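You operate a simulated robot arm through the tools that you are given. There is no shell and no other tool.

Carry out the task below with a simulated robot arm. There is one attempt and no reset: what you move stays moved.

## Task
At the left station: brake on, mandrel free, latch pin out, latch up.
Fine: brake before mandrel; the spindle stays in and the arm stays shut.

Only the result counts: the job must be done as asked and must still hold three seconds after the hand-in. Knocking over, shifting, dropping, spilling or breaking anything else fails it.

## Robot
A 7-joint arm with a two-finger parallel gripper, fixed in place. Base frame: the origin is at the foot of the arm, x ahead of it, y to its left, z up. Lengths are in m, angles in degrees, forces in N, time in s.
Its first joint turns from -166.0 to 166.0 degrees. Payload 4.4 kg.
The TCP is the grasp point between the finger pads, 0.023 m short of the fingertips. In the tool frame z runs along the fingers and y along their closing line. Largest opening 0.094 m; finger width 0.038, thickness 0.01; the body of the gripper, 0.054 by 0.096 m, starts 0.039 m behind the TCP.
Orientation is that of the tool frame in the base frame, as a unit quaternion [x, y, z, w]. With the fingers straight down and closing along the base's y, the tool's x points along the base's -x, its y along +y and its z along -z.

## Interface
- The arm moves only by the tool play_rows. Its argument "increments" is a list of rows, each a list of 7 numbers: the shift along the tool's x, y, z in units of 400 mm (1.0 is 400 mm), then the turn, a rotation vector about the tool's x, y, z in units of 60 degrees (1.0 is 60 degrees), then the gripper command, from -1 (fully open) to 1 (shut), values between in proportion. In form: [[tx, ty, tz, ax, ay, az, claw], ...]. A call has 1 to 20 rows; each row is the pose to reach, as a shift and turn from the pose commanded when the call began, along the tool's axes at that moment. A call with a number of a shift or a turn outside -1 to 1 is refused whole. Rows are played at 5 a second. More than 0.05 m and 8.6 degrees between two rows, or a gripper value outside its range, and nothing of the call is played. Where a pose cannot be reached the arm comes as near as it can. A force on the tool above 90 N (or 10 N above the force at the start of the call, whichever is more), or a blocked arm, ends the call early, and 0.2 s more pass. Each finger travels about 0.072 m/s and halts on what it meets, pressing with about 27 N; the grip force reading is that of the motor and also rises with nothing between the fingers. The clock runs only during rows and for 0.2 s after the last one: add rows that repeat a pose to give the fingers time. It gives the time, the measured TCP pose, the force on the tool (base axes), the opening and the grip force at its end, in the units of the frame above (readings bear some noise), with the torque about the TCP (base axes, N m) and any sound that the robot's microphone picked up.
- Cameras (640 x 400 px; columns grow to the right, rows downward): "scene" is fixed at [0.4004, -0.6496, 1.5479]; the picture's right is [0.66, -0.75, 0.00], its down [-0.38, -0.33, -0.87] and it looks along [0.65, 0.57, -0.50] (base axes); focal length 370 px, centre (320, 200). "wrist" rides on the gripper at [0.086, 0.016, -0.075] in the tool frame; the picture's right is [-0.18, 0.98, 0.00], its down [-0.58, -0.11, -0.81] and it looks along [-0.79, -0.15, 0.59] (tool axes); focal length 243 px, centre (320, 200). There is no depth. A picture from a camera that has moved, and an enlarged one, comes with that camera's place and axes in the base frame and with its lens.
- camera(camera): a new picture of that camera. It takes no simulated time.
- close_up(camera, box): a new picture of the part [left, top, right, bottom] of that camera's present view, enlarged. It takes no simulated time.
- hand_in(): hands the job in; it is judged then, once.

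Places have to be worked out from the pictures, the camera data and where the tool is seen. Open the gripper and draw the arm clear of the work before you hand the job in, unless the task says otherwise.

The tools are called by a JSON object that holds its "name" and its "arguments". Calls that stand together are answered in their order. play_rows: Moves the arm, as the interface text tells. Its arguments: {"type":"object","properties":{"increments":{"type":"array"}},"required":["increments"]} The other tools are called the same way: camera (camera) takes a picture; close_up (camera, box) takes an enlarged picture of a part of a camera's view; hand_in () hands the job in.

At the start:

```text
t: 0.0
tool_pos: [0.6323, -0.1016, 1.3243]
tcp_rot: [0.0, 1.0, -0.001, 0.0]
ft_force: [-0.2, -0.1, -1.0]
moment: [0.0, -0.01, 0.04]
grip_width: 0.0939
grasp_force: 0.1
```

scene: 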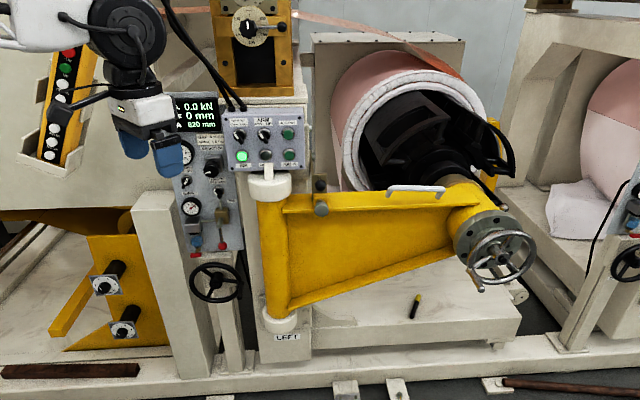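
wrist: 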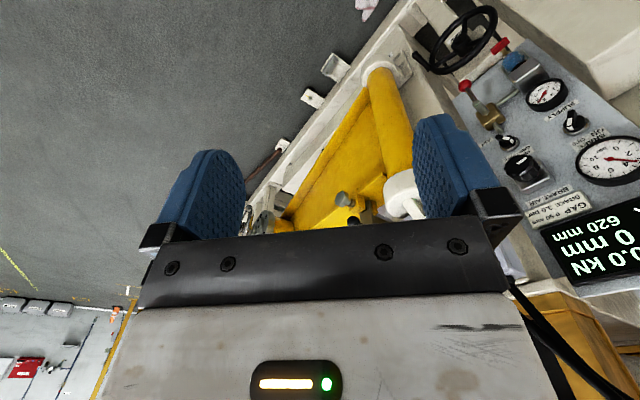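

I start by looking closely at the control box, the latch and the arm of the left station.

{"name": "close_up", "arguments": {"camera": "scene", "box": [215, 100, 315, 190]}}

{"name": "close_up", "arguments": {"camera": "scene", "box": [250, 150, 350, 230]}}

{"name": "close_up", "arguments": {"camera": "scene", "box": [160, 90, 250, 180]}}

{"name": "close_up", "arguments": {"camera": "scene", "box": [165, 170, 255, 310]}}

{"name": "close_up", "arguments": {"camera": "scene", "box": [370, 150, 550, 330]}}

{"name": "close_up", "arguments": {"camera": "scene", "box": [200, 0, 310, 100]}}

```text
4.44 times, centred on (265, 145) of scene
camera zoom: at [0.4004, -0.6496, 1.5479], right [0.66, -0.75, 0.0], down [-0.38, -0.33, -0.87], along [0.65, 0.57, -0.5], focal length 1642 px, centre (564, 444)
```

zoom: 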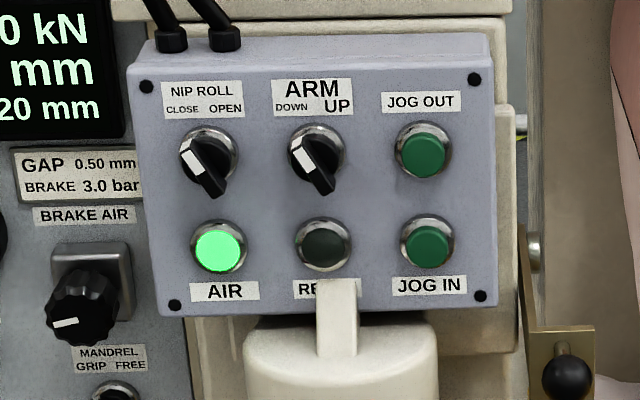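

```text
5.00 times, centred on (300, 190) of scene
camera zoom: at [0.4004, -0.6496, 1.5479], right [0.66, -0.75, 0.0], down [-0.38, -0.33, -0.87], along [0.65, 0.57, -0.5], focal length 1848 px, centre (420, 250)
```

zoom: 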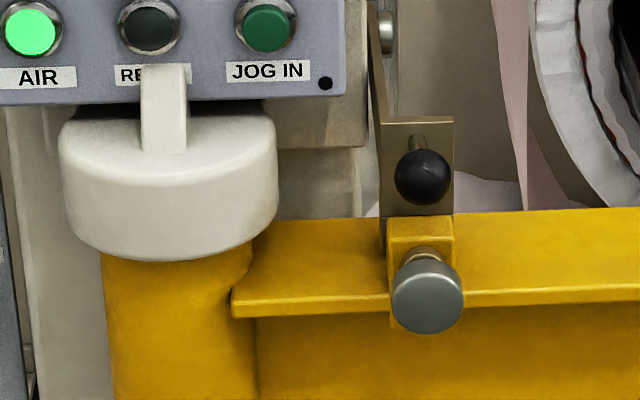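

```text
4.44 times, centred on (205, 135) of scene
camera zoom: at [0.4004, -0.6496, 1.5479], right [0.66, -0.75, 0.0], down [-0.38, -0.33, -0.87], along [0.65, 0.57, -0.5], focal length 1642 px, centre (831, 489)
```

zoom: 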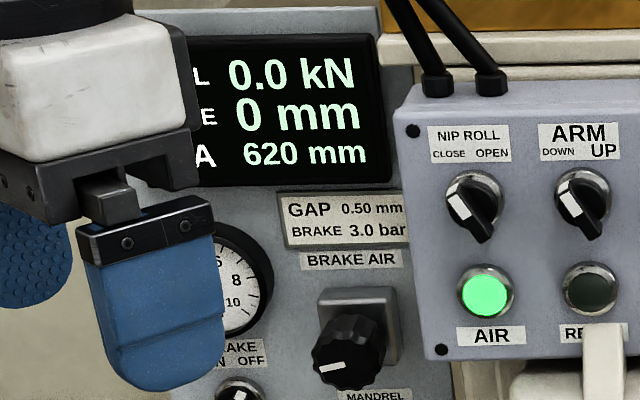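

```text
2.86 times, centred on (210, 240) of scene
camera zoom: at [0.4004, -0.6496, 1.5479], right [0.66, -0.75, 0.0], down [-0.38, -0.33, -0.87], along [0.65, 0.57, -0.5], focal length 1056 px, centre (634, 86)
```

zoom: 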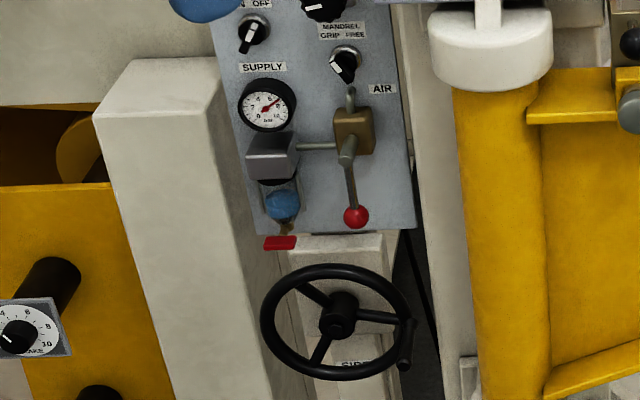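

```text
2.22 times, centred on (460, 240) of scene
camera zoom: at [0.4004, -0.6496, 1.5479], right [0.66, -0.75, 0.0], down [-0.38, -0.33, -0.87], along [0.65, 0.57, -0.5], focal length 821 px, centre (9, 111)
```

zoom: 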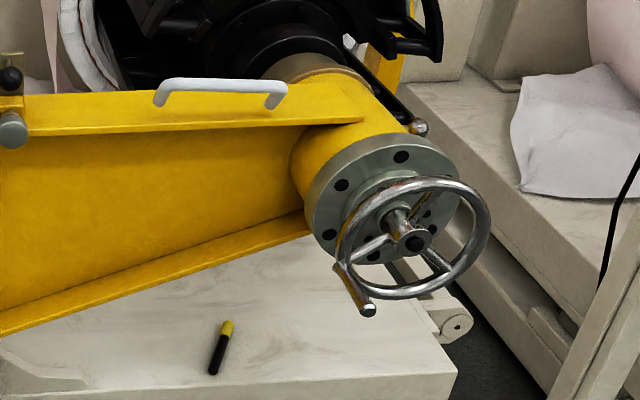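

```text
4.00 times, centred on (255, 50) of scene
camera zoom: at [0.4004, -0.6496, 1.5479], right [0.66, -0.75, 0.0], down [-0.38, -0.33, -0.87], along [0.65, 0.57, -0.5], focal length 1478 px, centre (580, 800)
```

zoom: 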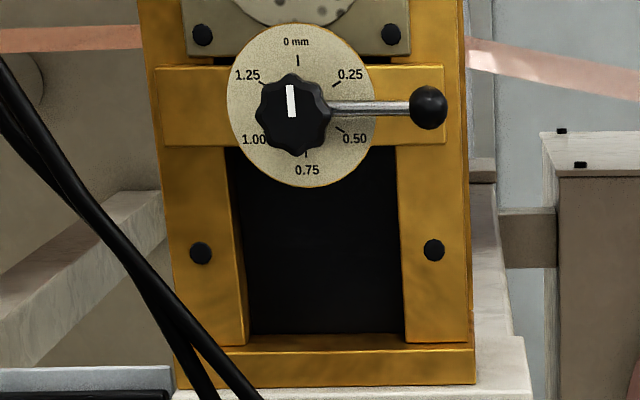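

Now I look closer through the wrist camera to triangulate against the scene view.

{"name": "close_up", "arguments": {"camera": "wrist", "box": [260, 50, 440, 240]}}

{"name": "close_up", "arguments": {"camera": "wrist", "box": [410, 0, 640, 160]}}

{"name": "close_up", "arguments": {"camera": "wrist", "box": [480, 110, 640, 290]}}

{"name": "close_up", "arguments": {"camera": "scene", "box": [280, 160, 350, 230]}}

{"name": "close_up", "arguments": {"camera": "scene", "box": [180, 160, 240, 210]}}

```text
2.11 times, centred on (350, 145) of wrist
camera zoom: at [0.5453, -0.0847, 1.3988], right [0.18, 0.98, 0.0], down [0.58, -0.11, 0.81], along [0.79, -0.15, -0.59], focal length 511 px, centre (257, 316)
```

zoom: 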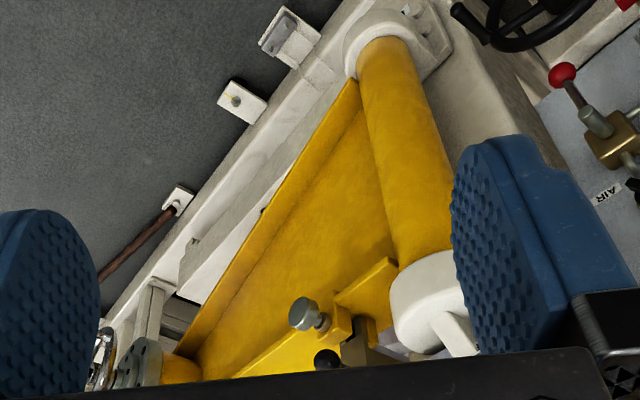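

```text
2.50 times, centred on (525, 80) of wrist
camera zoom: at [0.5453, -0.0847, 1.3988], right [0.18, 0.98, 0.0], down [0.58, -0.11, 0.81], along [0.79, -0.15, -0.59], focal length 606 px, centre (-192, 500)
```

zoom: 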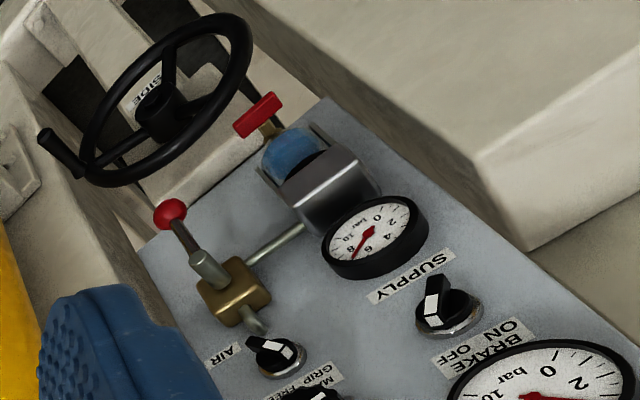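

```text
2.22 times, centred on (560, 200) of wrist
camera zoom: at [0.5453, -0.0847, 1.3988], right [0.18, 0.98, 0.0], down [0.58, -0.11, 0.81], along [0.79, -0.15, -0.59], focal length 539 px, centre (-213, 200)
```

zoom: 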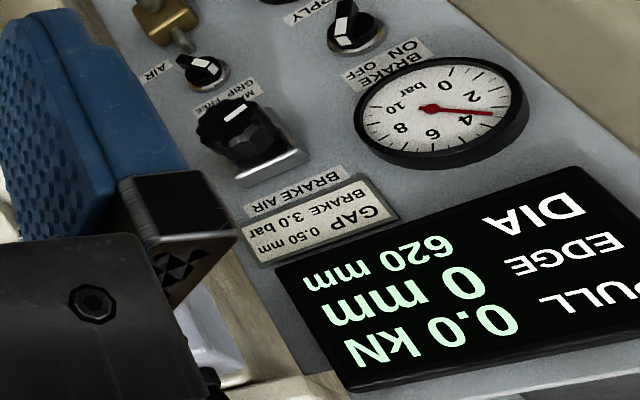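

```text
5.71 times, centred on (315, 195) of scene
camera zoom: at [0.4004, -0.6496, 1.5479], right [0.66, -0.75, 0.0], down [-0.38, -0.33, -0.87], along [0.65, 0.57, -0.5], focal length 2112 px, centre (349, 229)
```

zoom: 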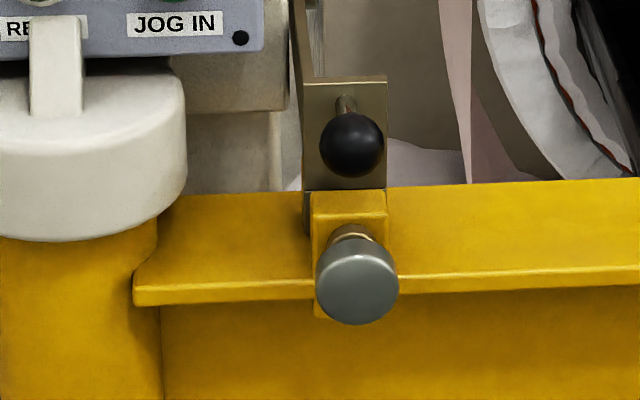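

```text
8.00 times, centred on (210, 185) of scene
camera zoom: at [0.4004, -0.6496, 1.5479], right [0.66, -0.75, 0.0], down [-0.38, -0.33, -0.87], along [0.65, 0.57, -0.5], focal length 2956 px, centre (1200, 320)
```

zoom: 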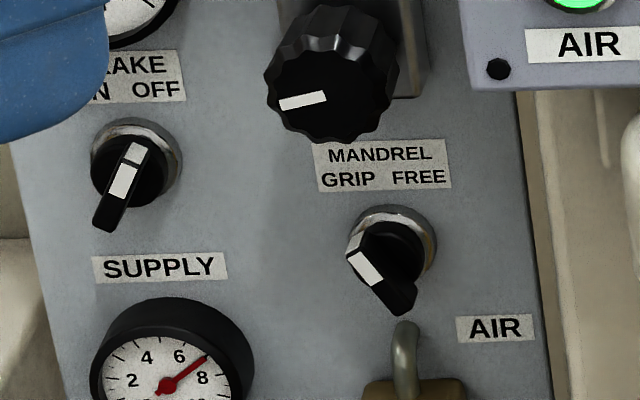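

Triangulating from the two views: the brake switch is near (0.873, 0.293, 1.053) and the mandrel switch near (0.940, 0.233, 1.011). The pin knob is near (1.01, -0.117, 1.054) and the latch ball near (1.031, -0.097, 1.108). The station front faces roughly (-0.69, -0.72, 0), so I first yaw the tool about 46.5° in place.

{"name": "play_rows", "arguments": {"increments": [[0, 0, 0, 0, 0, -0.129, -1], [0, 0, 0, 0, 0, -0.258, -1], [0, 0, 0, 0, 0, -0.387, -1], [0, 0, 0, 0, 0, -0.516, -1], [0, 0, 0, 0, 0, -0.645, -1], [0, 0, 0, 0, 0, -0.775, -1], [0, 0, 0, 0, 0, -0.775, -1]]}}

```text
t: 1.6
tool_pos: [0.6315, -0.1007, 1.3247]
tcp_rot: [-0.395, 0.919, 0.0, 0.0]
ft_force: [0.4, 0.3, -0.6]
moment: [-0.02, 0.0, -0.02]
grip_width: 0.094
grasp_force: 0.0
```

Yaw matches. Now I pitch the tool forward toward horizontal, in place, camera side going below.

{"name": "play_rows", "arguments": {"increments": [[0, 0, 0, 0, -0.14, 0, -1], [0, 0, 0, 0, -0.28, 0, -1], [0, 0, 0, 0, -0.42, 0, -1], [0, 0, 0, 0, -0.56, 0, -1], [0, 0, 0, 0, -0.7, 0, -1], [0, 0, 0, 0, -0.84, 0, -1], [0, 0, 0, 0, -0.97, 0, -1], [0, 0, 0, 0, -0.97, 0, -1]]}}

{"name": "camera", "arguments": {"camera": "scene"}}

{"name": "camera", "arguments": {"camera": "wrist"}}

```text
t: 3.4
tool_pos: [0.632, -0.1004, 1.3241]
tcp_rot: [-0.345, 0.802, 0.192, 0.448]
ft_force: [-0.5, -0.5, 0.5]
moment: [0.0, 0.03, -0.05]
grip_width: 0.094
grasp_force: 0.1
```

```text
taken
```

scene: 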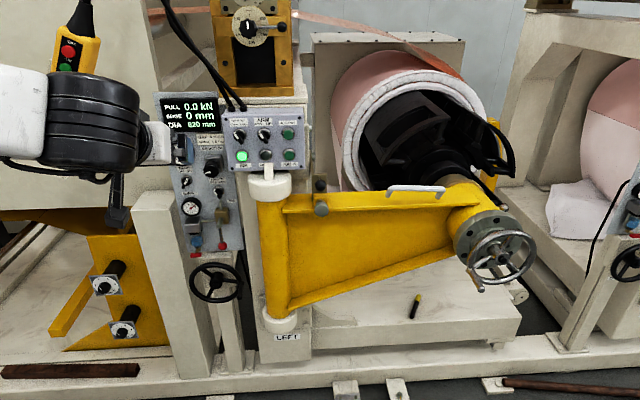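

```text
taken
camera wrist: at [0.5452, -0.1689, 1.2899], right [-0.65, 0.75, 0.16], down [-0.18, -0.35, 0.92], along [0.74, 0.57, 0.36], focal length 243 px, centre (320, 200)
```

wrist: 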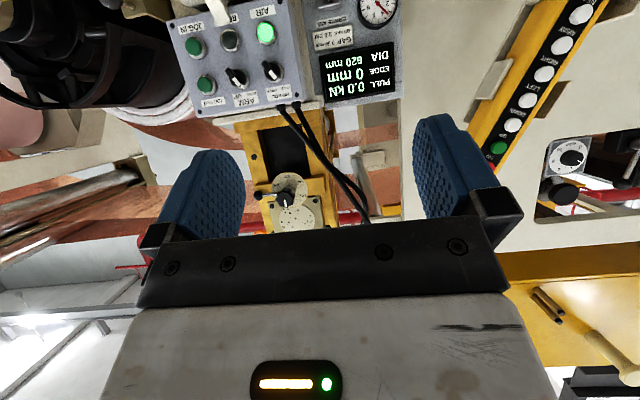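

The arm follows well. I finish the pitch to horizontal.

{"name": "play_rows", "arguments": {"increments": [[0, 0, 0, 0, -0.135, 0, -1], [0, 0, 0, 0, -0.27, 0, -1], [0, 0, 0, 0, -0.4, 0, -1], [0, 0, 0, 0, -0.53, 0, -1], [0, 0, 0, 0, -0.53, 0, -1]]}}

```text
t: 4.6
tool_pos: [0.6316, -0.1004, 1.3247]
tcp_rot: [-0.279, 0.649, 0.279, 0.65]
ft_force: [-0.9, -0.1, -0.8]
moment: [0.01, -0.02, -0.01]
grip_width: 0.094
grasp_force: 0.1
```

The tool is now horizontal, facing the panel. I move to a standoff before the brake switch, a bit low so the wrist camera looks up at it.

{"name": "play_rows", "arguments": {"increments": [[0.081, 0.024, 0.05, 0, 0, 0, -1], [0.162, 0.048, 0.1, 0, 0, 0, -1], [0.243, 0.071, 0.15, 0, 0, 0, -1], [0.324, 0.095, 0.2, 0, 0, 0, -1], [0.405, 0.119, 0.25, 0, 0, 0, -1], [0.486, 0.143, 0.3, 0, 0, 0, -1], [0.567, 0.166, 0.35, 0, 0, 0, -1], [0.648, 0.19, 0.4, 0, 0, 0, -1], [0.729, 0.214, 0.45, 0, 0, 0, -1], [0.81, 0.2375, 0.5, 0, 0, 0, -1], [0.81, 0.2375, 0.5, 0, 0, 0, -1]]}}

{"name": "camera", "arguments": {"camera": "scene"}}

{"name": "camera", "arguments": {"camera": "wrist"}}

```text
t: 7.0
tool_pos: [0.6997, 0.1092, 0.9999]
tcp_rot: [-0.279, 0.65, 0.279, 0.65]
ft_force: [0.2, 0.0, 0.1]
moment: [-0.03, -0.02, 0.0]
grip_width: 0.0941
grasp_force: 0.1
```

```text
taken
```

scene: 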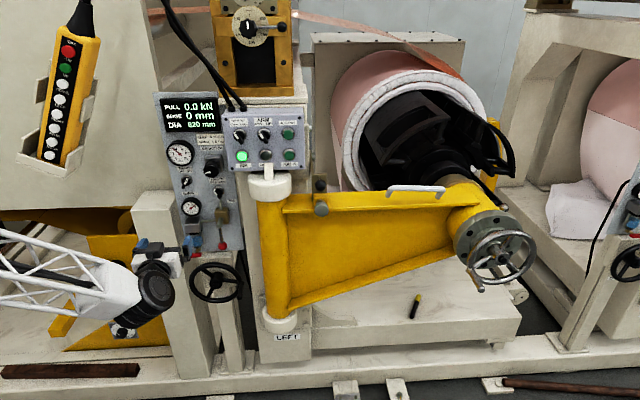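

```text
taken
camera wrist: at [0.6375, 0.0665, 0.914], right [-0.71, 0.68, 0.18], down [-0.48, -0.66, 0.58], along [0.51, 0.33, 0.79], focal length 243 px, centre (320, 200)
```

wrist: 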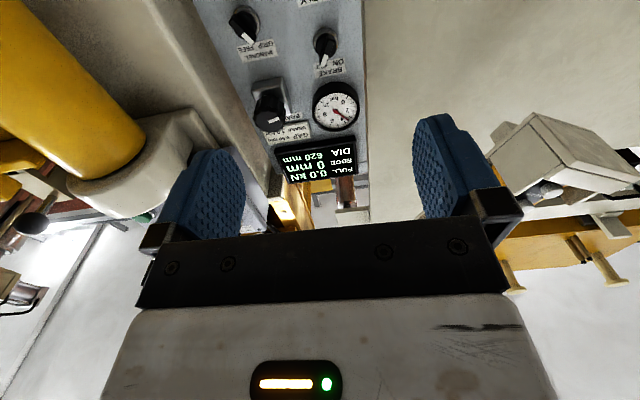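

Clear view now. I zoom on both switches from both cameras for precise position and angle.

{"name": "close_up", "arguments": {"camera": "wrist", "box": [210, 0, 370, 100]}}

{"name": "close_up", "arguments": {"camera": "scene", "box": [165, 135, 245, 185]}}

{"name": "close_up", "arguments": {"camera": "scene", "box": [175, 165, 239, 205]}}

```text
4.00 times, centred on (290, 50) of wrist
camera zoom: at [0.6375, 0.0665, 0.914], right [-0.71, 0.68, 0.18], down [-0.48, -0.66, 0.58], along [0.51, 0.33, 0.79], focal length 970 px, centre (440, 800)
```

zoom: 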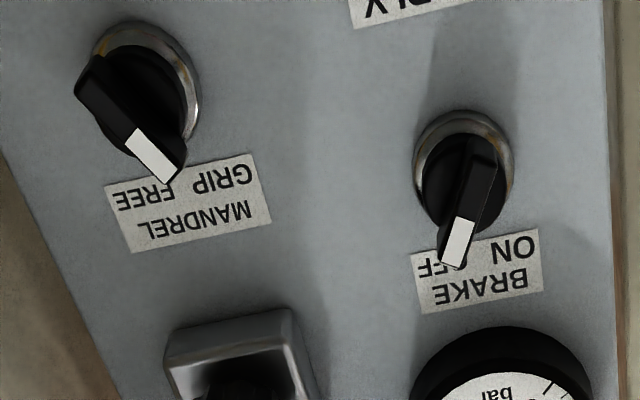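

```text
8.00 times, centred on (205, 160) of scene
camera zoom: at [0.4004, -0.6496, 1.5479], right [0.66, -0.75, 0.0], down [-0.38, -0.33, -0.87], along [0.65, 0.57, -0.5], focal length 2956 px, centre (1240, 520)
```

zoom: 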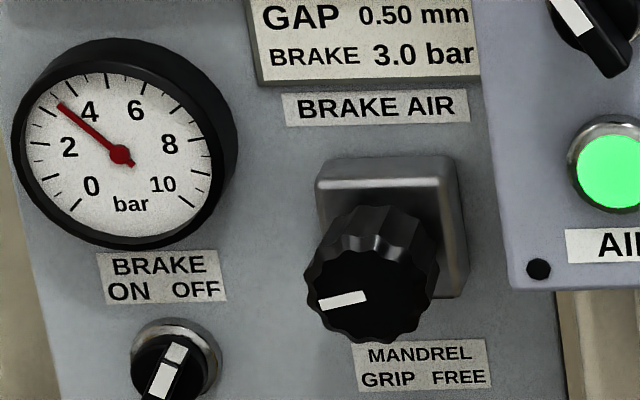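

```text
10.00 times, centred on (207, 185) of scene
camera zoom: at [0.4004, -0.6496, 1.5479], right [0.66, -0.75, 0.0], down [-0.38, -0.33, -0.87], along [0.65, 0.57, -0.5], focal length 3695 px, centre (1450, 350)
```

zoom: 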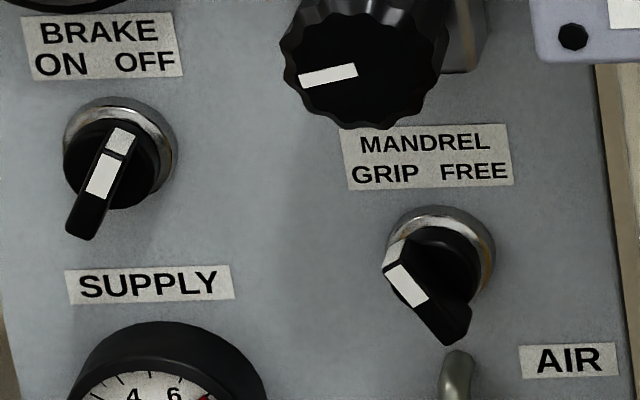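

Both switches look about 30° off vertical (brake at OFF, mandrel at GRIP), so each needs a 60° turn. I move to about 7 cm in front of the brake knob, roll the tool 30° to align with its bar and half-close the fingers.

{"name": "play_rows", "arguments": {"increments": [[-0.029, 0, 0.087, 0, 0, 0.125, -0.06], [-0.058, 0, 0.174, 0, 0, 0.25, -0.06], [-0.087, 0, 0.261, 0, 0, 0.375, -0.06], [-0.115, 0, 0.3485, 0, 0, 0.5, -0.06], [-0.115, 0, 0.3485, 0, 0, 0.5, -0.06]]}}

{"name": "camera", "arguments": {"camera": "wrist"}}

{"name": "camera", "arguments": {"camera": "scene"}}

{"name": "close_up", "arguments": {"camera": "scene", "box": [135, 150, 231, 210]}}

```text
t: 8.2
tool_pos: [0.7969, 0.2093, 1.0455]
tcp_rot: [-0.101, 0.7, 0.439, 0.554]
ft_force: [-0.2, -0.2, 0.4]
moment: [0.0, -0.03, 0.02]
grip_width: 0.0498
grasp_force: 0.1
```

```text
taken
camera wrist: at [0.7033, 0.1963, 0.9793], right [-0.55, 0.52, 0.65], down [-0.28, -0.85, 0.45], along [0.79, 0.07, 0.61], focal length 243 px, centre (320, 200)
```

wrist: 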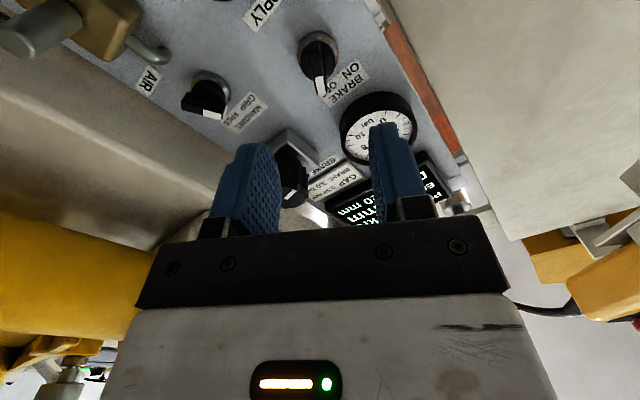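

```text
taken
```

scene: 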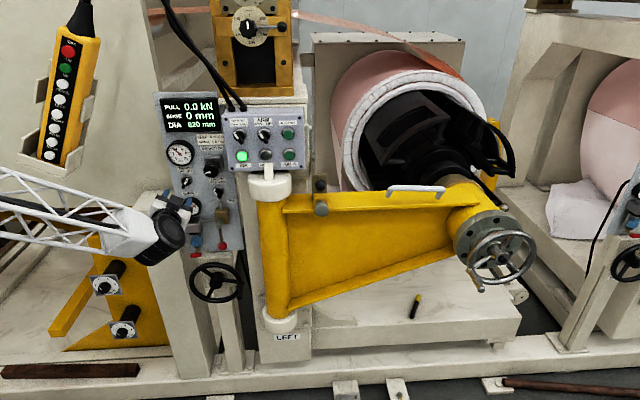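

```text
6.67 times, centred on (183, 180) of scene
camera zoom: at [0.4004, -0.6496, 1.5479], right [0.66, -0.75, 0.0], down [-0.38, -0.33, -0.87], along [0.65, 0.57, -0.5], focal length 2464 px, centre (1233, 333)
```

zoom: 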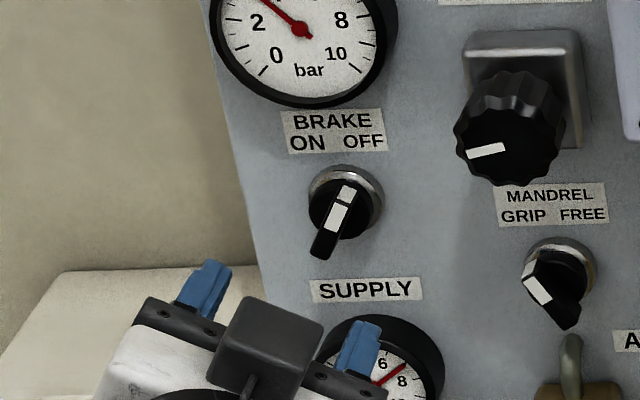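

Alignment looks good. I zoom the wrist view for finer check of the bar versus the tool axis.

{"name": "close_up", "arguments": {"camera": "wrist", "box": [260, 10, 388, 90]}}

```text
5.00 times, centred on (324, 50) of wrist
camera zoom: at [0.7033, 0.1963, 0.9793], right [-0.55, 0.52, 0.65], down [-0.28, -0.85, 0.45], along [0.79, 0.07, 0.61], focal length 1213 px, centre (300, 950)
```

zoom: 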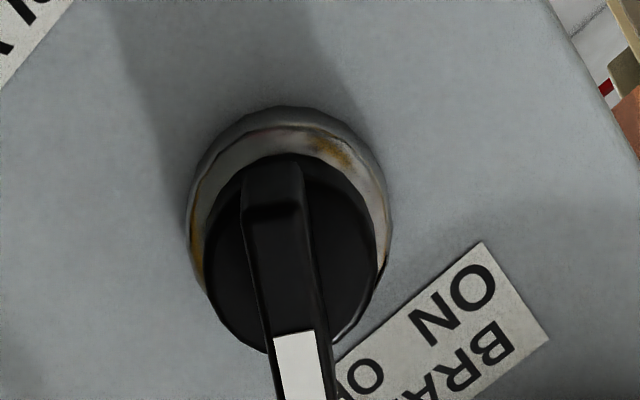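

Both views agree if the bar front is about 1 cm deeper than assumed, with tool lateral error under 1 mm. I advance 8 cm with the fingers narrowed to about 3 cm, then look again.

{"name": "play_rows", "arguments": {"increments": [[0, 0, 0.05, 0, 0, 0, 0.35], [0, 0, 0.1, 0, 0, 0, 0.35], [0, 0, 0.15, 0, 0, 0, 0.35], [0, 0, 0.2, 0, 0, 0, 0.35], [0, 0, 0.2, 0, 0, 0, 0.35]]}}

{"name": "camera", "arguments": {"camera": "wrist"}}

{"name": "close_up", "arguments": {"camera": "scene", "box": [150, 150, 230, 200]}}

```text
t: 9.4
tool_pos: [0.8536, 0.2691, 1.0462]
tcp_rot: [-0.102, 0.7, 0.439, 0.555]
ft_force: [1.2, 0.2, 0.4]
moment: [-0.04, 0.0, -0.03]
grip_width: 0.0305
grasp_force: 0.1
```

```text
taken
camera wrist: at [0.7591, 0.2546, 0.9792], right [-0.55, 0.52, 0.65], down [-0.28, -0.85, 0.45], along [0.79, 0.07, 0.61], focal length 243 px, centre (320, 200)
```

wrist: 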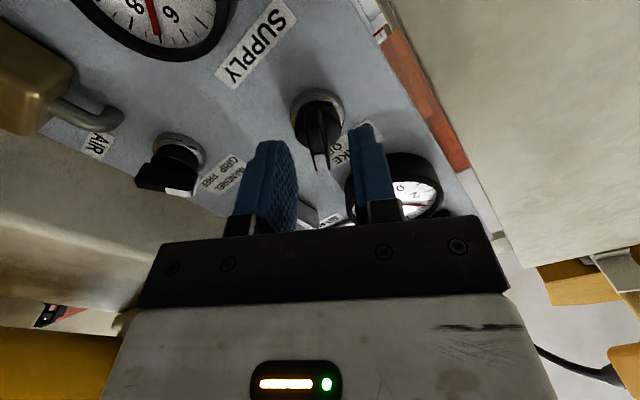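

```text
8.00 times, centred on (190, 175) of scene
camera zoom: at [0.4004, -0.6496, 1.5479], right [0.66, -0.75, 0.0], down [-0.38, -0.33, -0.87], along [0.65, 0.57, -0.5], focal length 2956 px, centre (1360, 400)
```

zoom: 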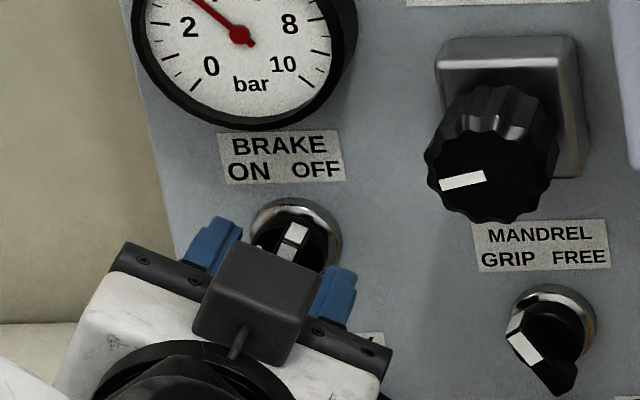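

The bar sits between the fingers, slightly ahead of the tips. I advance 18 mm slowly, watching the force.

{"name": "play_rows", "arguments": {"increments": [[0, 0, 0.012, 0, 0, 0, 0.35], [0, 0, 0.024, 0, 0, 0, 0.35], [0, 0, 0.036, 0, 0, 0, 0.35], [0, 0, 0.045, 0, 0, 0, 0.35], [0, 0, 0.045, 0, 0, 0, 0.35]]}}

{"name": "close_up", "arguments": {"camera": "wrist", "box": [220, 80, 420, 220]}}

{"name": "close_up", "arguments": {"camera": "scene", "box": [160, 160, 208, 190]}}

```text
t: 10.6
tool_pos: [0.8635, 0.2828, 1.0455]
tcp_rot: [-0.102, 0.7, 0.438, 0.555]
ft_force: [0.7, 0.7, -0.2]
moment: [0.0, -0.02, 0.03]
grip_width: 0.0309
grasp_force: 0.1
```

```text
2.86 times, centred on (320, 150) of wrist
camera zoom: at [0.7714, 0.2673, 0.9789], right [-0.55, 0.52, 0.65], down [-0.28, -0.85, 0.45], along [0.79, 0.07, 0.61], focal length 693 px, centre (320, 343)
```

zoom: 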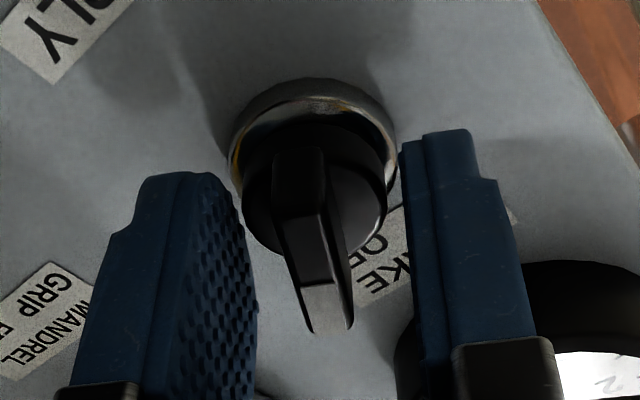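

```text
13.33 times, centred on (184, 175) of scene
camera zoom: at [0.4004, -0.6496, 1.5479], right [0.66, -0.75, 0.0], down [-0.38, -0.33, -0.87], along [0.65, 0.57, -0.5], focal length 4927 px, centre (2133, 533)
```

zoom: 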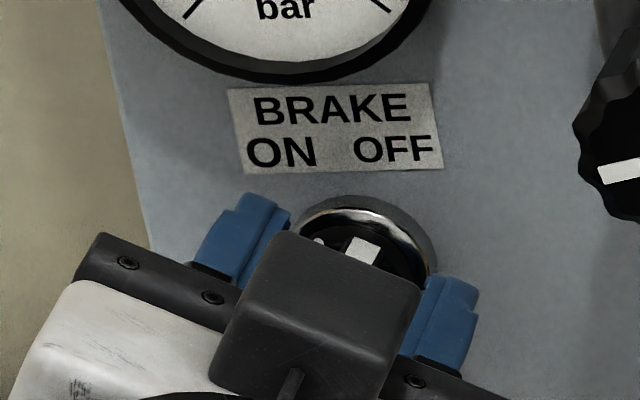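

No contact yet; the bar front is about 6 mm ahead of the TCP and centred between the pads. I close on it.

{"name": "play_rows", "arguments": {"increments": [[0, 0, 0, 0, 0, 0, 0.6], [0, 0, 0, 0, 0, 0, 0.8], [0, 0, 0, 0, 0, 0, 1], [0, 0, 0, 0, 0, 0, 1], [0, 0, 0, 0, 0, 0, 1]]}}

{"name": "close_up", "arguments": {"camera": "wrist", "box": [220, 80, 420, 220]}}

```text
t: 11.8
tool_pos: [0.8659, 0.2807, 1.0446]
tcp_rot: [-0.101, 0.7, 0.437, 0.556]
ft_force: [26.5, -15.9, -11.9]
moment: [-0.15, 0.12, -0.77]
grip_width: 0.0269
grasp_force: 45.0
```

```text
2.86 times, centred on (320, 150) of wrist
camera zoom: at [0.7717, 0.2668, 0.9785], right [-0.55, 0.52, 0.65], down [-0.28, -0.85, 0.45], along [0.79, 0.07, 0.61], focal length 693 px, centre (320, 343)
```

zoom: 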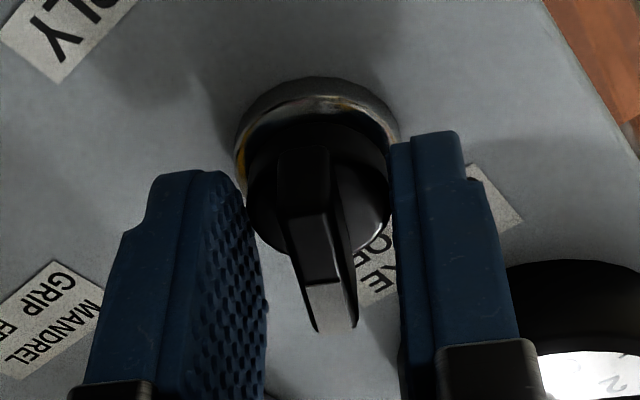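

The fingers stopped on the round collar (27 mm) rather than the bar, and the arm was nudged about 3.5 mm sideways. I open, back off 8 mm, re-centre by -3.6 mm in tool y, and look.

{"name": "play_rows", "arguments": {"increments": [[0, 0, 0, 0, 0, 0, 0.35], [0, 0, 0, 0, 0, 0, 0.35], [0, -0.009, -0.01, 0, 0, 0, 0.35], [0, -0.009, -0.02, 0, 0, 0, 0.35], [0, -0.009, -0.02, 0, 0, 0, 0.35]]}}

{"name": "close_up", "arguments": {"camera": "wrist", "box": [220, 80, 420, 220]}}

```text
t: 13.0
tool_pos: [0.8616, 0.2737, 1.044]
tcp_rot: [-0.102, 0.699, 0.439, 0.555]
ft_force: [0.2, 0.0, -0.1]
moment: [-0.02, -0.02, 0.02]
grip_width: 0.0306
grasp_force: 0.1
```

```text
2.86 times, centred on (320, 150) of wrist
camera zoom: at [0.7678, 0.2592, 0.9772], right [-0.55, 0.52, 0.65], down [-0.28, -0.85, 0.45], along [0.79, 0.07, 0.61], focal length 693 px, centre (320, 343)
```

zoom: 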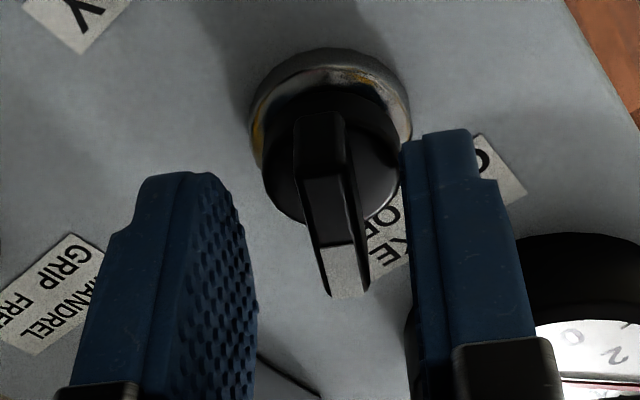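

The wrist image shows the sideways shift was only about 1 mm in truth (readings are noisy), so I move back +2.2 mm in tool y and close on the bar at this shallower depth.

{"name": "play_rows", "arguments": {"increments": [[0, 0.0055, 0, 0, 0, 0, 0.35], [0, 0.0055, 0, 0, 0, 0, 0.55], [0, 0.0055, 0, 0, 0, 0, 0.75], [0, 0.0055, 0, 0, 0, 0, 0.9], [0, 0.0055, 0, 0, 0, 0, 0.9], [0, 0.0055, 0, 0, 0, 0, 0.9]]}}

{"name": "close_up", "arguments": {"camera": "wrist", "box": [220, 80, 420, 220]}}

```text
t: 14.4
tool_pos: [0.86, 0.276, 1.0461]
tcp_rot: [-0.101, 0.7, 0.438, 0.555]
ft_force: [-14.5, 9.0, 4.8]
moment: [-0.11, 0.13, -0.15]
grip_width: 0.009
grasp_force: 44.7
```

```text
2.86 times, centred on (320, 150) of wrist
camera zoom: at [0.7661, 0.2607, 0.9786], right [-0.55, 0.52, 0.65], down [-0.28, -0.85, 0.45], along [0.79, 0.07, 0.61], focal length 693 px, centre (320, 343)
```

zoom: 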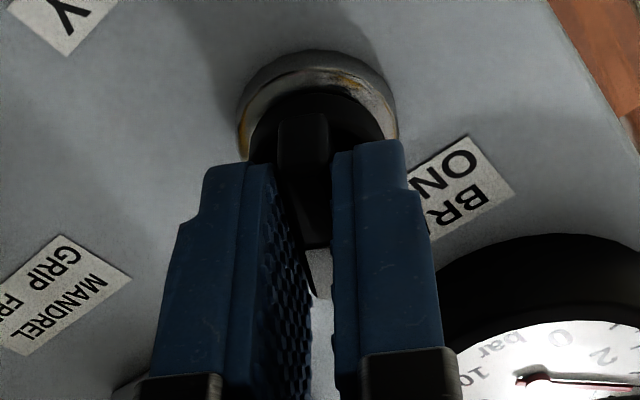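

The bar is gripped (9 mm). I start turning it counter-clockwise toward ON, 15° first, nudging +0.4 mm to relieve the side force.

{"name": "play_rows", "arguments": {"increments": [[0, 0.001, 0, 0, 0, -0.06, 0.9], [0, 0.001, 0, 0, 0, -0.12, 0.9], [0, 0.001, 0, 0, 0, -0.18, 0.9], [0, 0.001, 0, 0, 0, -0.25, 0.9]]}}

{"name": "close_up", "arguments": {"camera": "wrist", "box": [220, 80, 420, 220]}}

```text
t: 15.4
tool_pos: [0.8601, 0.2755, 1.046]
tcp_rot: [-0.192, 0.681, 0.361, 0.608]
ft_force: [-13.3, 13.2, 6.8]
moment: [-0.82, 0.91, 0.13]
grip_width: 0.0092
grasp_force: 44.6
```

```text
2.86 times, centred on (320, 150) of wrist
camera zoom: at [0.78, 0.2475, 0.9662], right [-0.65, 0.62, 0.43], down [-0.37, -0.76, 0.53], along [0.66, 0.19, 0.73], focal length 693 px, centre (320, 343)
```

zoom: 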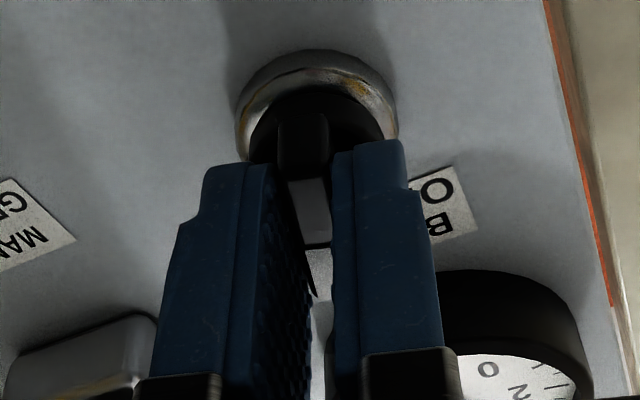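

The knob follows the tool. I continue the remaining 45°.

{"name": "play_rows", "arguments": {"increments": [[0, 0.001, 0, 0, 0, -0.1, 0.9], [0, 0.001, 0, 0, 0, -0.2, 0.9], [0, 0.001, 0, 0, 0, -0.3, 0.9], [0, 0.001, 0, 0, 0, -0.4, 0.9], [0, 0.001, 0, 0, 0, -0.5, 0.9], [0, 0.001, 0, 0, 0, -0.6, 0.9]]}}

{"name": "close_up", "arguments": {"camera": "wrist", "box": [220, 80, 420, 220]}}

{"name": "camera", "arguments": {"camera": "scene"}}

```text
t: 16.8
tool_pos: [0.859, 0.2762, 1.0458]
tcp_rot: [-0.394, 0.587, 0.155, 0.69]
ft_force: [-4.2, 9.5, 2.5]
moment: [-0.59, 0.6, -0.74]
grip_width: 0.0091
grasp_force: 44.8
```

```text
2.86 times, centred on (320, 150) of wrist
camera zoom: at [0.8188, 0.2105, 0.959], right [-0.71, 0.68, -0.18], down [-0.63, -0.51, 0.58], along [0.3, 0.53, 0.79], focal length 693 px, centre (320, 343)
```

zoom: 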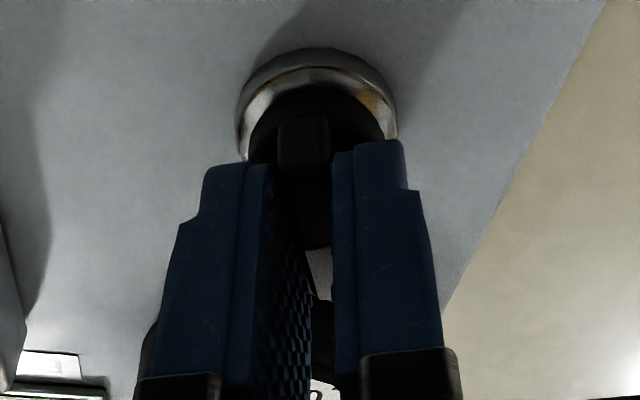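

```text
taken
```

scene: 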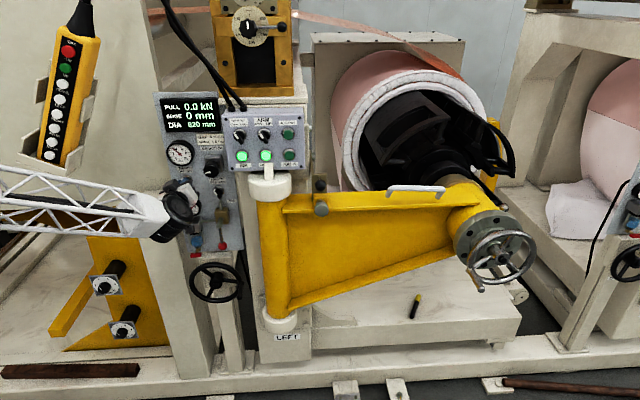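

A second lamp on the box came on, so the brake signal changed. I complete the last 9° to the detent position.

{"name": "play_rows", "arguments": {"increments": [[0, 0, 0, 0, 0, -0.08, 0.9], [0, 0, 0, 0, 0, -0.15, 0.9], [0, 0, 0, 0, 0, -0.15, 0.9]]}}

{"name": "close_up", "arguments": {"camera": "scene", "box": [155, 105, 315, 205]}}

```text
t: 17.6
tool_pos: [0.86, 0.2759, 1.0459]
tcp_rot: [-0.438, 0.555, 0.102, 0.699]
ft_force: [-20.1, 5.2, -4.3]
moment: [0.15, -0.17, -0.15]
grip_width: 0.0091
grasp_force: 44.8
```

```text
4.00 times, centred on (235, 155) of scene
camera zoom: at [0.4004, -0.6496, 1.5479], right [0.66, -0.75, 0.0], down [-0.38, -0.33, -0.87], along [0.65, 0.57, -0.5], focal length 1478 px, centre (660, 380)
```

zoom: 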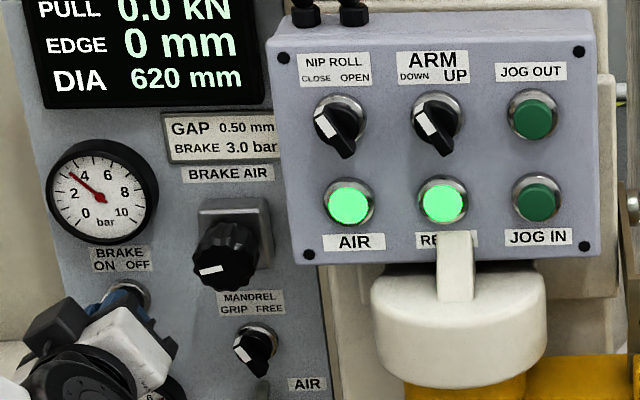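

READY lamp lit. I open the fingers, back straight out 10 cm and check the brake switch.

{"name": "play_rows", "arguments": {"increments": [[0, 0, 0, 0, 0, 0, 0.35], [0, 0, 0, 0, 0, 0, 0.35], [0, 0, -0.05, 0, 0, 0, 0.35], [0, 0, -0.12, 0, 0, 0, 0.35], [0, 0, -0.2, 0, 0, 0, 0.35], [0, 0, -0.3, 0, 0, 0, 0.35], [0, 0, -0.3, 0, 0, 0, 0.35]]}}

{"name": "close_up", "arguments": {"camera": "scene", "box": [165, 155, 245, 205]}}

{"name": "camera", "arguments": {"camera": "wrist"}}

```text
t: 19.2
tool_pos: [0.7766, 0.189, 1.0468]
tcp_rot: [-0.437, 0.556, 0.101, 0.7]
ft_force: [0.4, 0.4, 0.9]
moment: [-0.02, 0.0, -0.01]
grip_width: 0.0308
grasp_force: 0.1
```

```text
8.00 times, centred on (205, 180) of scene
camera zoom: at [0.4004, -0.6496, 1.5479], right [0.66, -0.75, 0.0], down [-0.38, -0.33, -0.87], along [0.65, 0.57, -0.5], focal length 2956 px, centre (1240, 360)
```

zoom: 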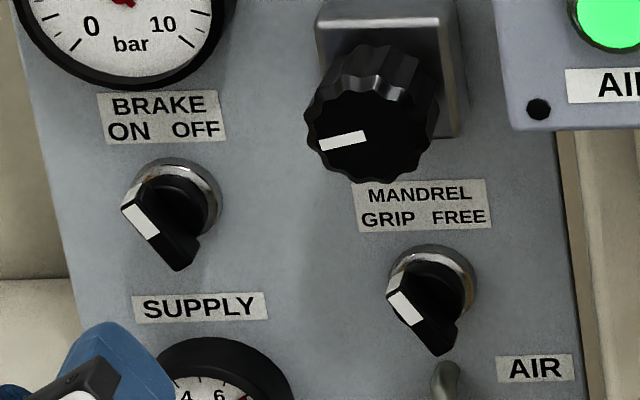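

```text
taken
camera wrist: at [0.7458, 0.1138, 0.9631], right [-0.68, 0.65, -0.33], down [-0.7, -0.45, 0.56], along [0.21, 0.61, 0.76], focal length 243 px, centre (320, 200)
```

wrist: 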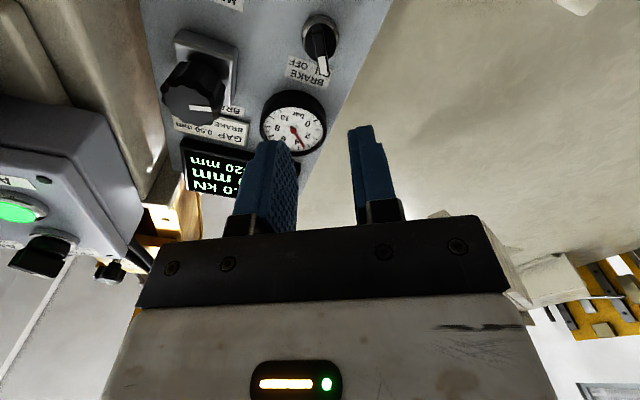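

Brake now points to ON and READY is lit. The mandrel bar has the same tilt, so I keep the roll and shift about 89 mm right and 41 mm down at this standoff.

{"name": "play_rows", "arguments": {"increments": [[0.07, -0.047, 0, 0, 0, 0, 0.35], [0.135, -0.094, 0, 0, 0, 0, 0.35], [0.2, -0.1415, 0, 0, 0, 0, 0.35], [0.2, -0.1415, 0, 0, 0, 0, 0.35]]}}

{"name": "camera", "arguments": {"camera": "wrist"}}

{"name": "close_up", "arguments": {"camera": "wrist", "box": [256, 0, 384, 80]}}

{"name": "close_up", "arguments": {"camera": "scene", "box": [165, 155, 261, 215]}}

```text
t: 20.2
tool_pos: [0.8434, 0.1273, 1.0053]
tcp_rot: [-0.437, 0.555, 0.102, 0.7]
ft_force: [-0.4, -0.4, -0.1]
moment: [0.01, -0.01, -0.01]
grip_width: 0.0306
grasp_force: 0.1
```

```text
taken
camera wrist: at [0.812, 0.0526, 0.9223], right [-0.68, 0.65, -0.33], down [-0.7, -0.45, 0.56], along [0.21, 0.61, 0.76], focal length 243 px, centre (320, 200)
```

wrist: 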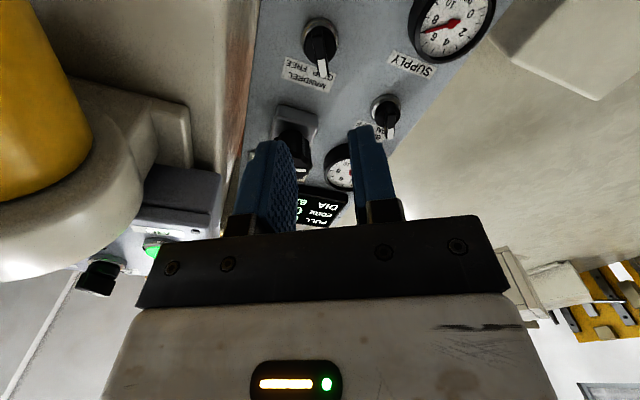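

```text
5.00 times, centred on (320, 40) of wrist
camera zoom: at [0.812, 0.0526, 0.9223], right [-0.68, 0.65, -0.33], down [-0.7, -0.45, 0.56], along [0.21, 0.61, 0.76], focal length 1213 px, centre (320, 1000)
```

zoom: 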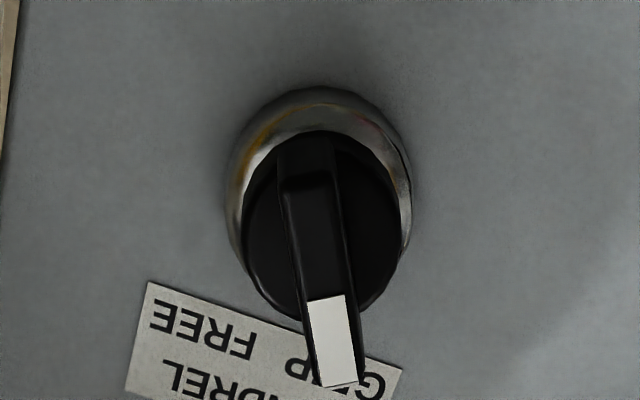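

```text
6.67 times, centred on (213, 185) of scene
camera zoom: at [0.4004, -0.6496, 1.5479], right [0.66, -0.75, 0.0], down [-0.38, -0.33, -0.87], along [0.65, 0.57, -0.5], focal length 2464 px, centre (1033, 300)
```

zoom: 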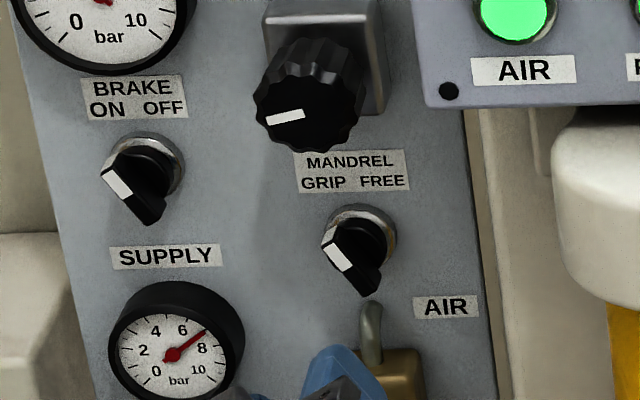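

The mandrel knob is centred on the tool axis. I advance 11 cm and check.

{"name": "play_rows", "arguments": {"increments": [[0, 0, 0.08, 0, 0, 0, 0.35], [0, 0, 0.16, 0, 0, 0, 0.35], [0, 0, 0.22, 0, 0, 0, 0.35], [0, 0, 0.26, 0, 0, 0, 0.35], [0, 0, 0.28, 0, 0, 0, 0.35], [0, 0, 0.28, 0, 0, 0, 0.35]]}}

{"name": "close_up", "arguments": {"camera": "wrist", "box": [220, 80, 420, 220]}}

{"name": "close_up", "arguments": {"camera": "scene", "box": [190, 165, 262, 210]}}

```text
t: 21.6
tool_pos: [0.9195, 0.2104, 1.0045]
tcp_rot: [-0.438, 0.555, 0.101, 0.7]
ft_force: [0.3, 1.1, -0.5]
moment: [-0.01, -0.01, -0.01]
grip_width: 0.0307
grasp_force: 0.0
```

```text
2.86 times, centred on (320, 150) of wrist
camera zoom: at [0.8886, 0.135, 0.9221], right [-0.68, 0.65, -0.33], down [-0.7, -0.45, 0.56], along [0.21, 0.61, 0.76], focal length 693 px, centre (320, 343)
```

zoom: 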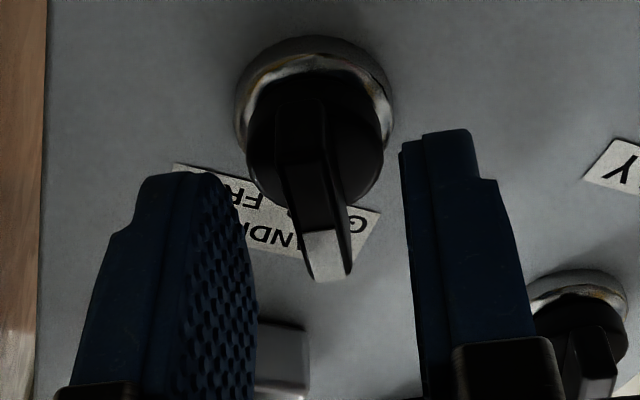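

```text
8.89 times, centred on (226, 188) of scene
camera zoom: at [0.4004, -0.6496, 1.5479], right [0.66, -0.75, 0.0], down [-0.38, -0.33, -0.87], along [0.65, 0.57, -0.5], focal length 3285 px, centre (1156, 311)
```

zoom: 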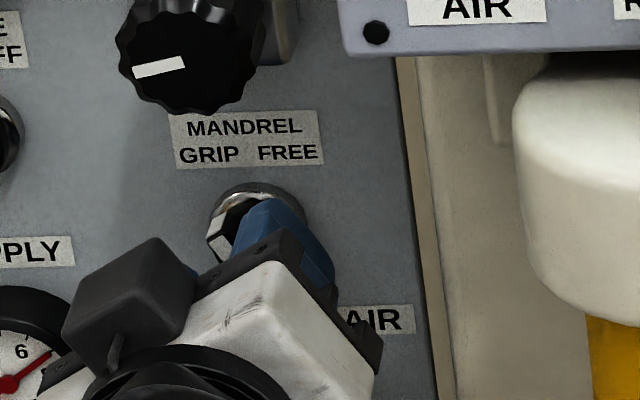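

Same geometry as the brake grasp, needing about 5 mm more depth and 0.5 mm to the left. I do that and close on the bar.

{"name": "play_rows", "arguments": {"increments": [[0, -0.0012, 0.0125, 0, 0, 0, 0.35], [0, -0.0012, 0.0125, 0, 0, 0, 0.5], [0, -0.0012, 0.0125, 0, 0, 0, 0.7], [0, -0.0012, 0.0125, 0, 0, 0, 0.9], [0, -0.0012, 0.0125, 0, 0, 0, 0.9], [0, -0.0012, 0.0125, 0, 0, 0, 0.9]]}}

{"name": "close_up", "arguments": {"camera": "wrist", "box": [220, 80, 420, 220]}}

```text
t: 23.0
tool_pos: [0.9227, 0.2132, 1.0056]
tcp_rot: [-0.438, 0.555, 0.103, 0.7]
ft_force: [0.5, 1.5, 0.5]
moment: [0.05, 0.0, -0.6]
grip_width: 0.009
grasp_force: 44.7
```

```text
2.86 times, centred on (320, 150) of wrist
camera zoom: at [0.8922, 0.1381, 0.9225], right [-0.68, 0.65, -0.33], down [-0.7, -0.45, 0.56], along [0.21, 0.61, 0.76], focal length 693 px, centre (320, 343)
```

zoom: 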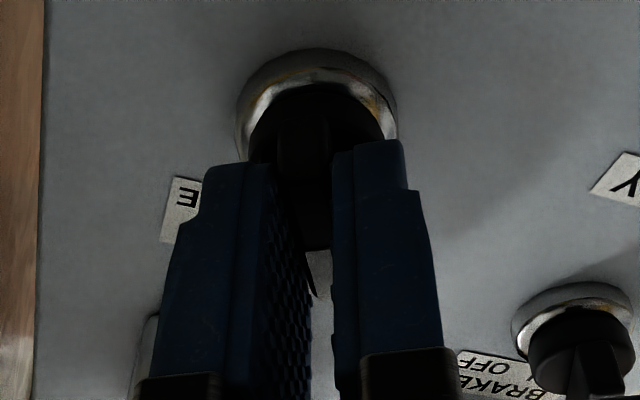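

Gripped cleanly with nearly no side force. I turn it +60° (clockwise from the front) toward FREE.

{"name": "play_rows", "arguments": {"increments": [[0, 0, 0, 0, 0, 0.1, 0.9], [0, 0, 0, 0, 0, 0.2, 0.9], [0, 0, 0, 0, 0, 0.3, 0.9], [0, 0, 0, 0, 0, 0.4, 0.9], [0, 0, 0, 0, 0, 0.5, 0.9]]}}

{"name": "play_rows", "arguments": {"increments": [[0, 0, 0, 0, 0, 0.1, 0.9], [0, 0, 0, 0, 0, 0.2, 0.9], [0, 0, 0, 0, 0, 0.3, 0.9], [0, 0, 0, 0, 0, 0.4, 0.9], [0, 0, 0, 0, 0, 0.5, 0.9], [0, 0, 0, 0, 0, 0.5, 0.9]]}}

{"name": "camera", "arguments": {"camera": "scene"}}

```text
t: 24.2
tool_pos: [0.9219, 0.2124, 1.005]
tcp_rot: [-0.279, 0.65, 0.28, 0.649]
ft_force: [35.7, 4.9, 0.4]
moment: [0.11, -0.17, -0.89]
grip_width: 0.0091
grasp_force: 45.1
```

```text
t: 25.6
tool_pos: [0.9219, 0.2114, 1.0048]
tcp_rot: [-0.1, 0.7, 0.438, 0.555]
ft_force: [31.6, -19.2, 7.0]
moment: [0.24, -0.37, -1.33]
grip_width: 0.0092
grasp_force: 45.1
```

```text
taken
```

scene: 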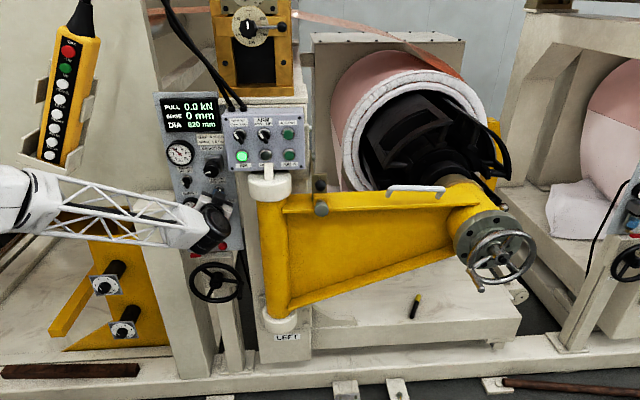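

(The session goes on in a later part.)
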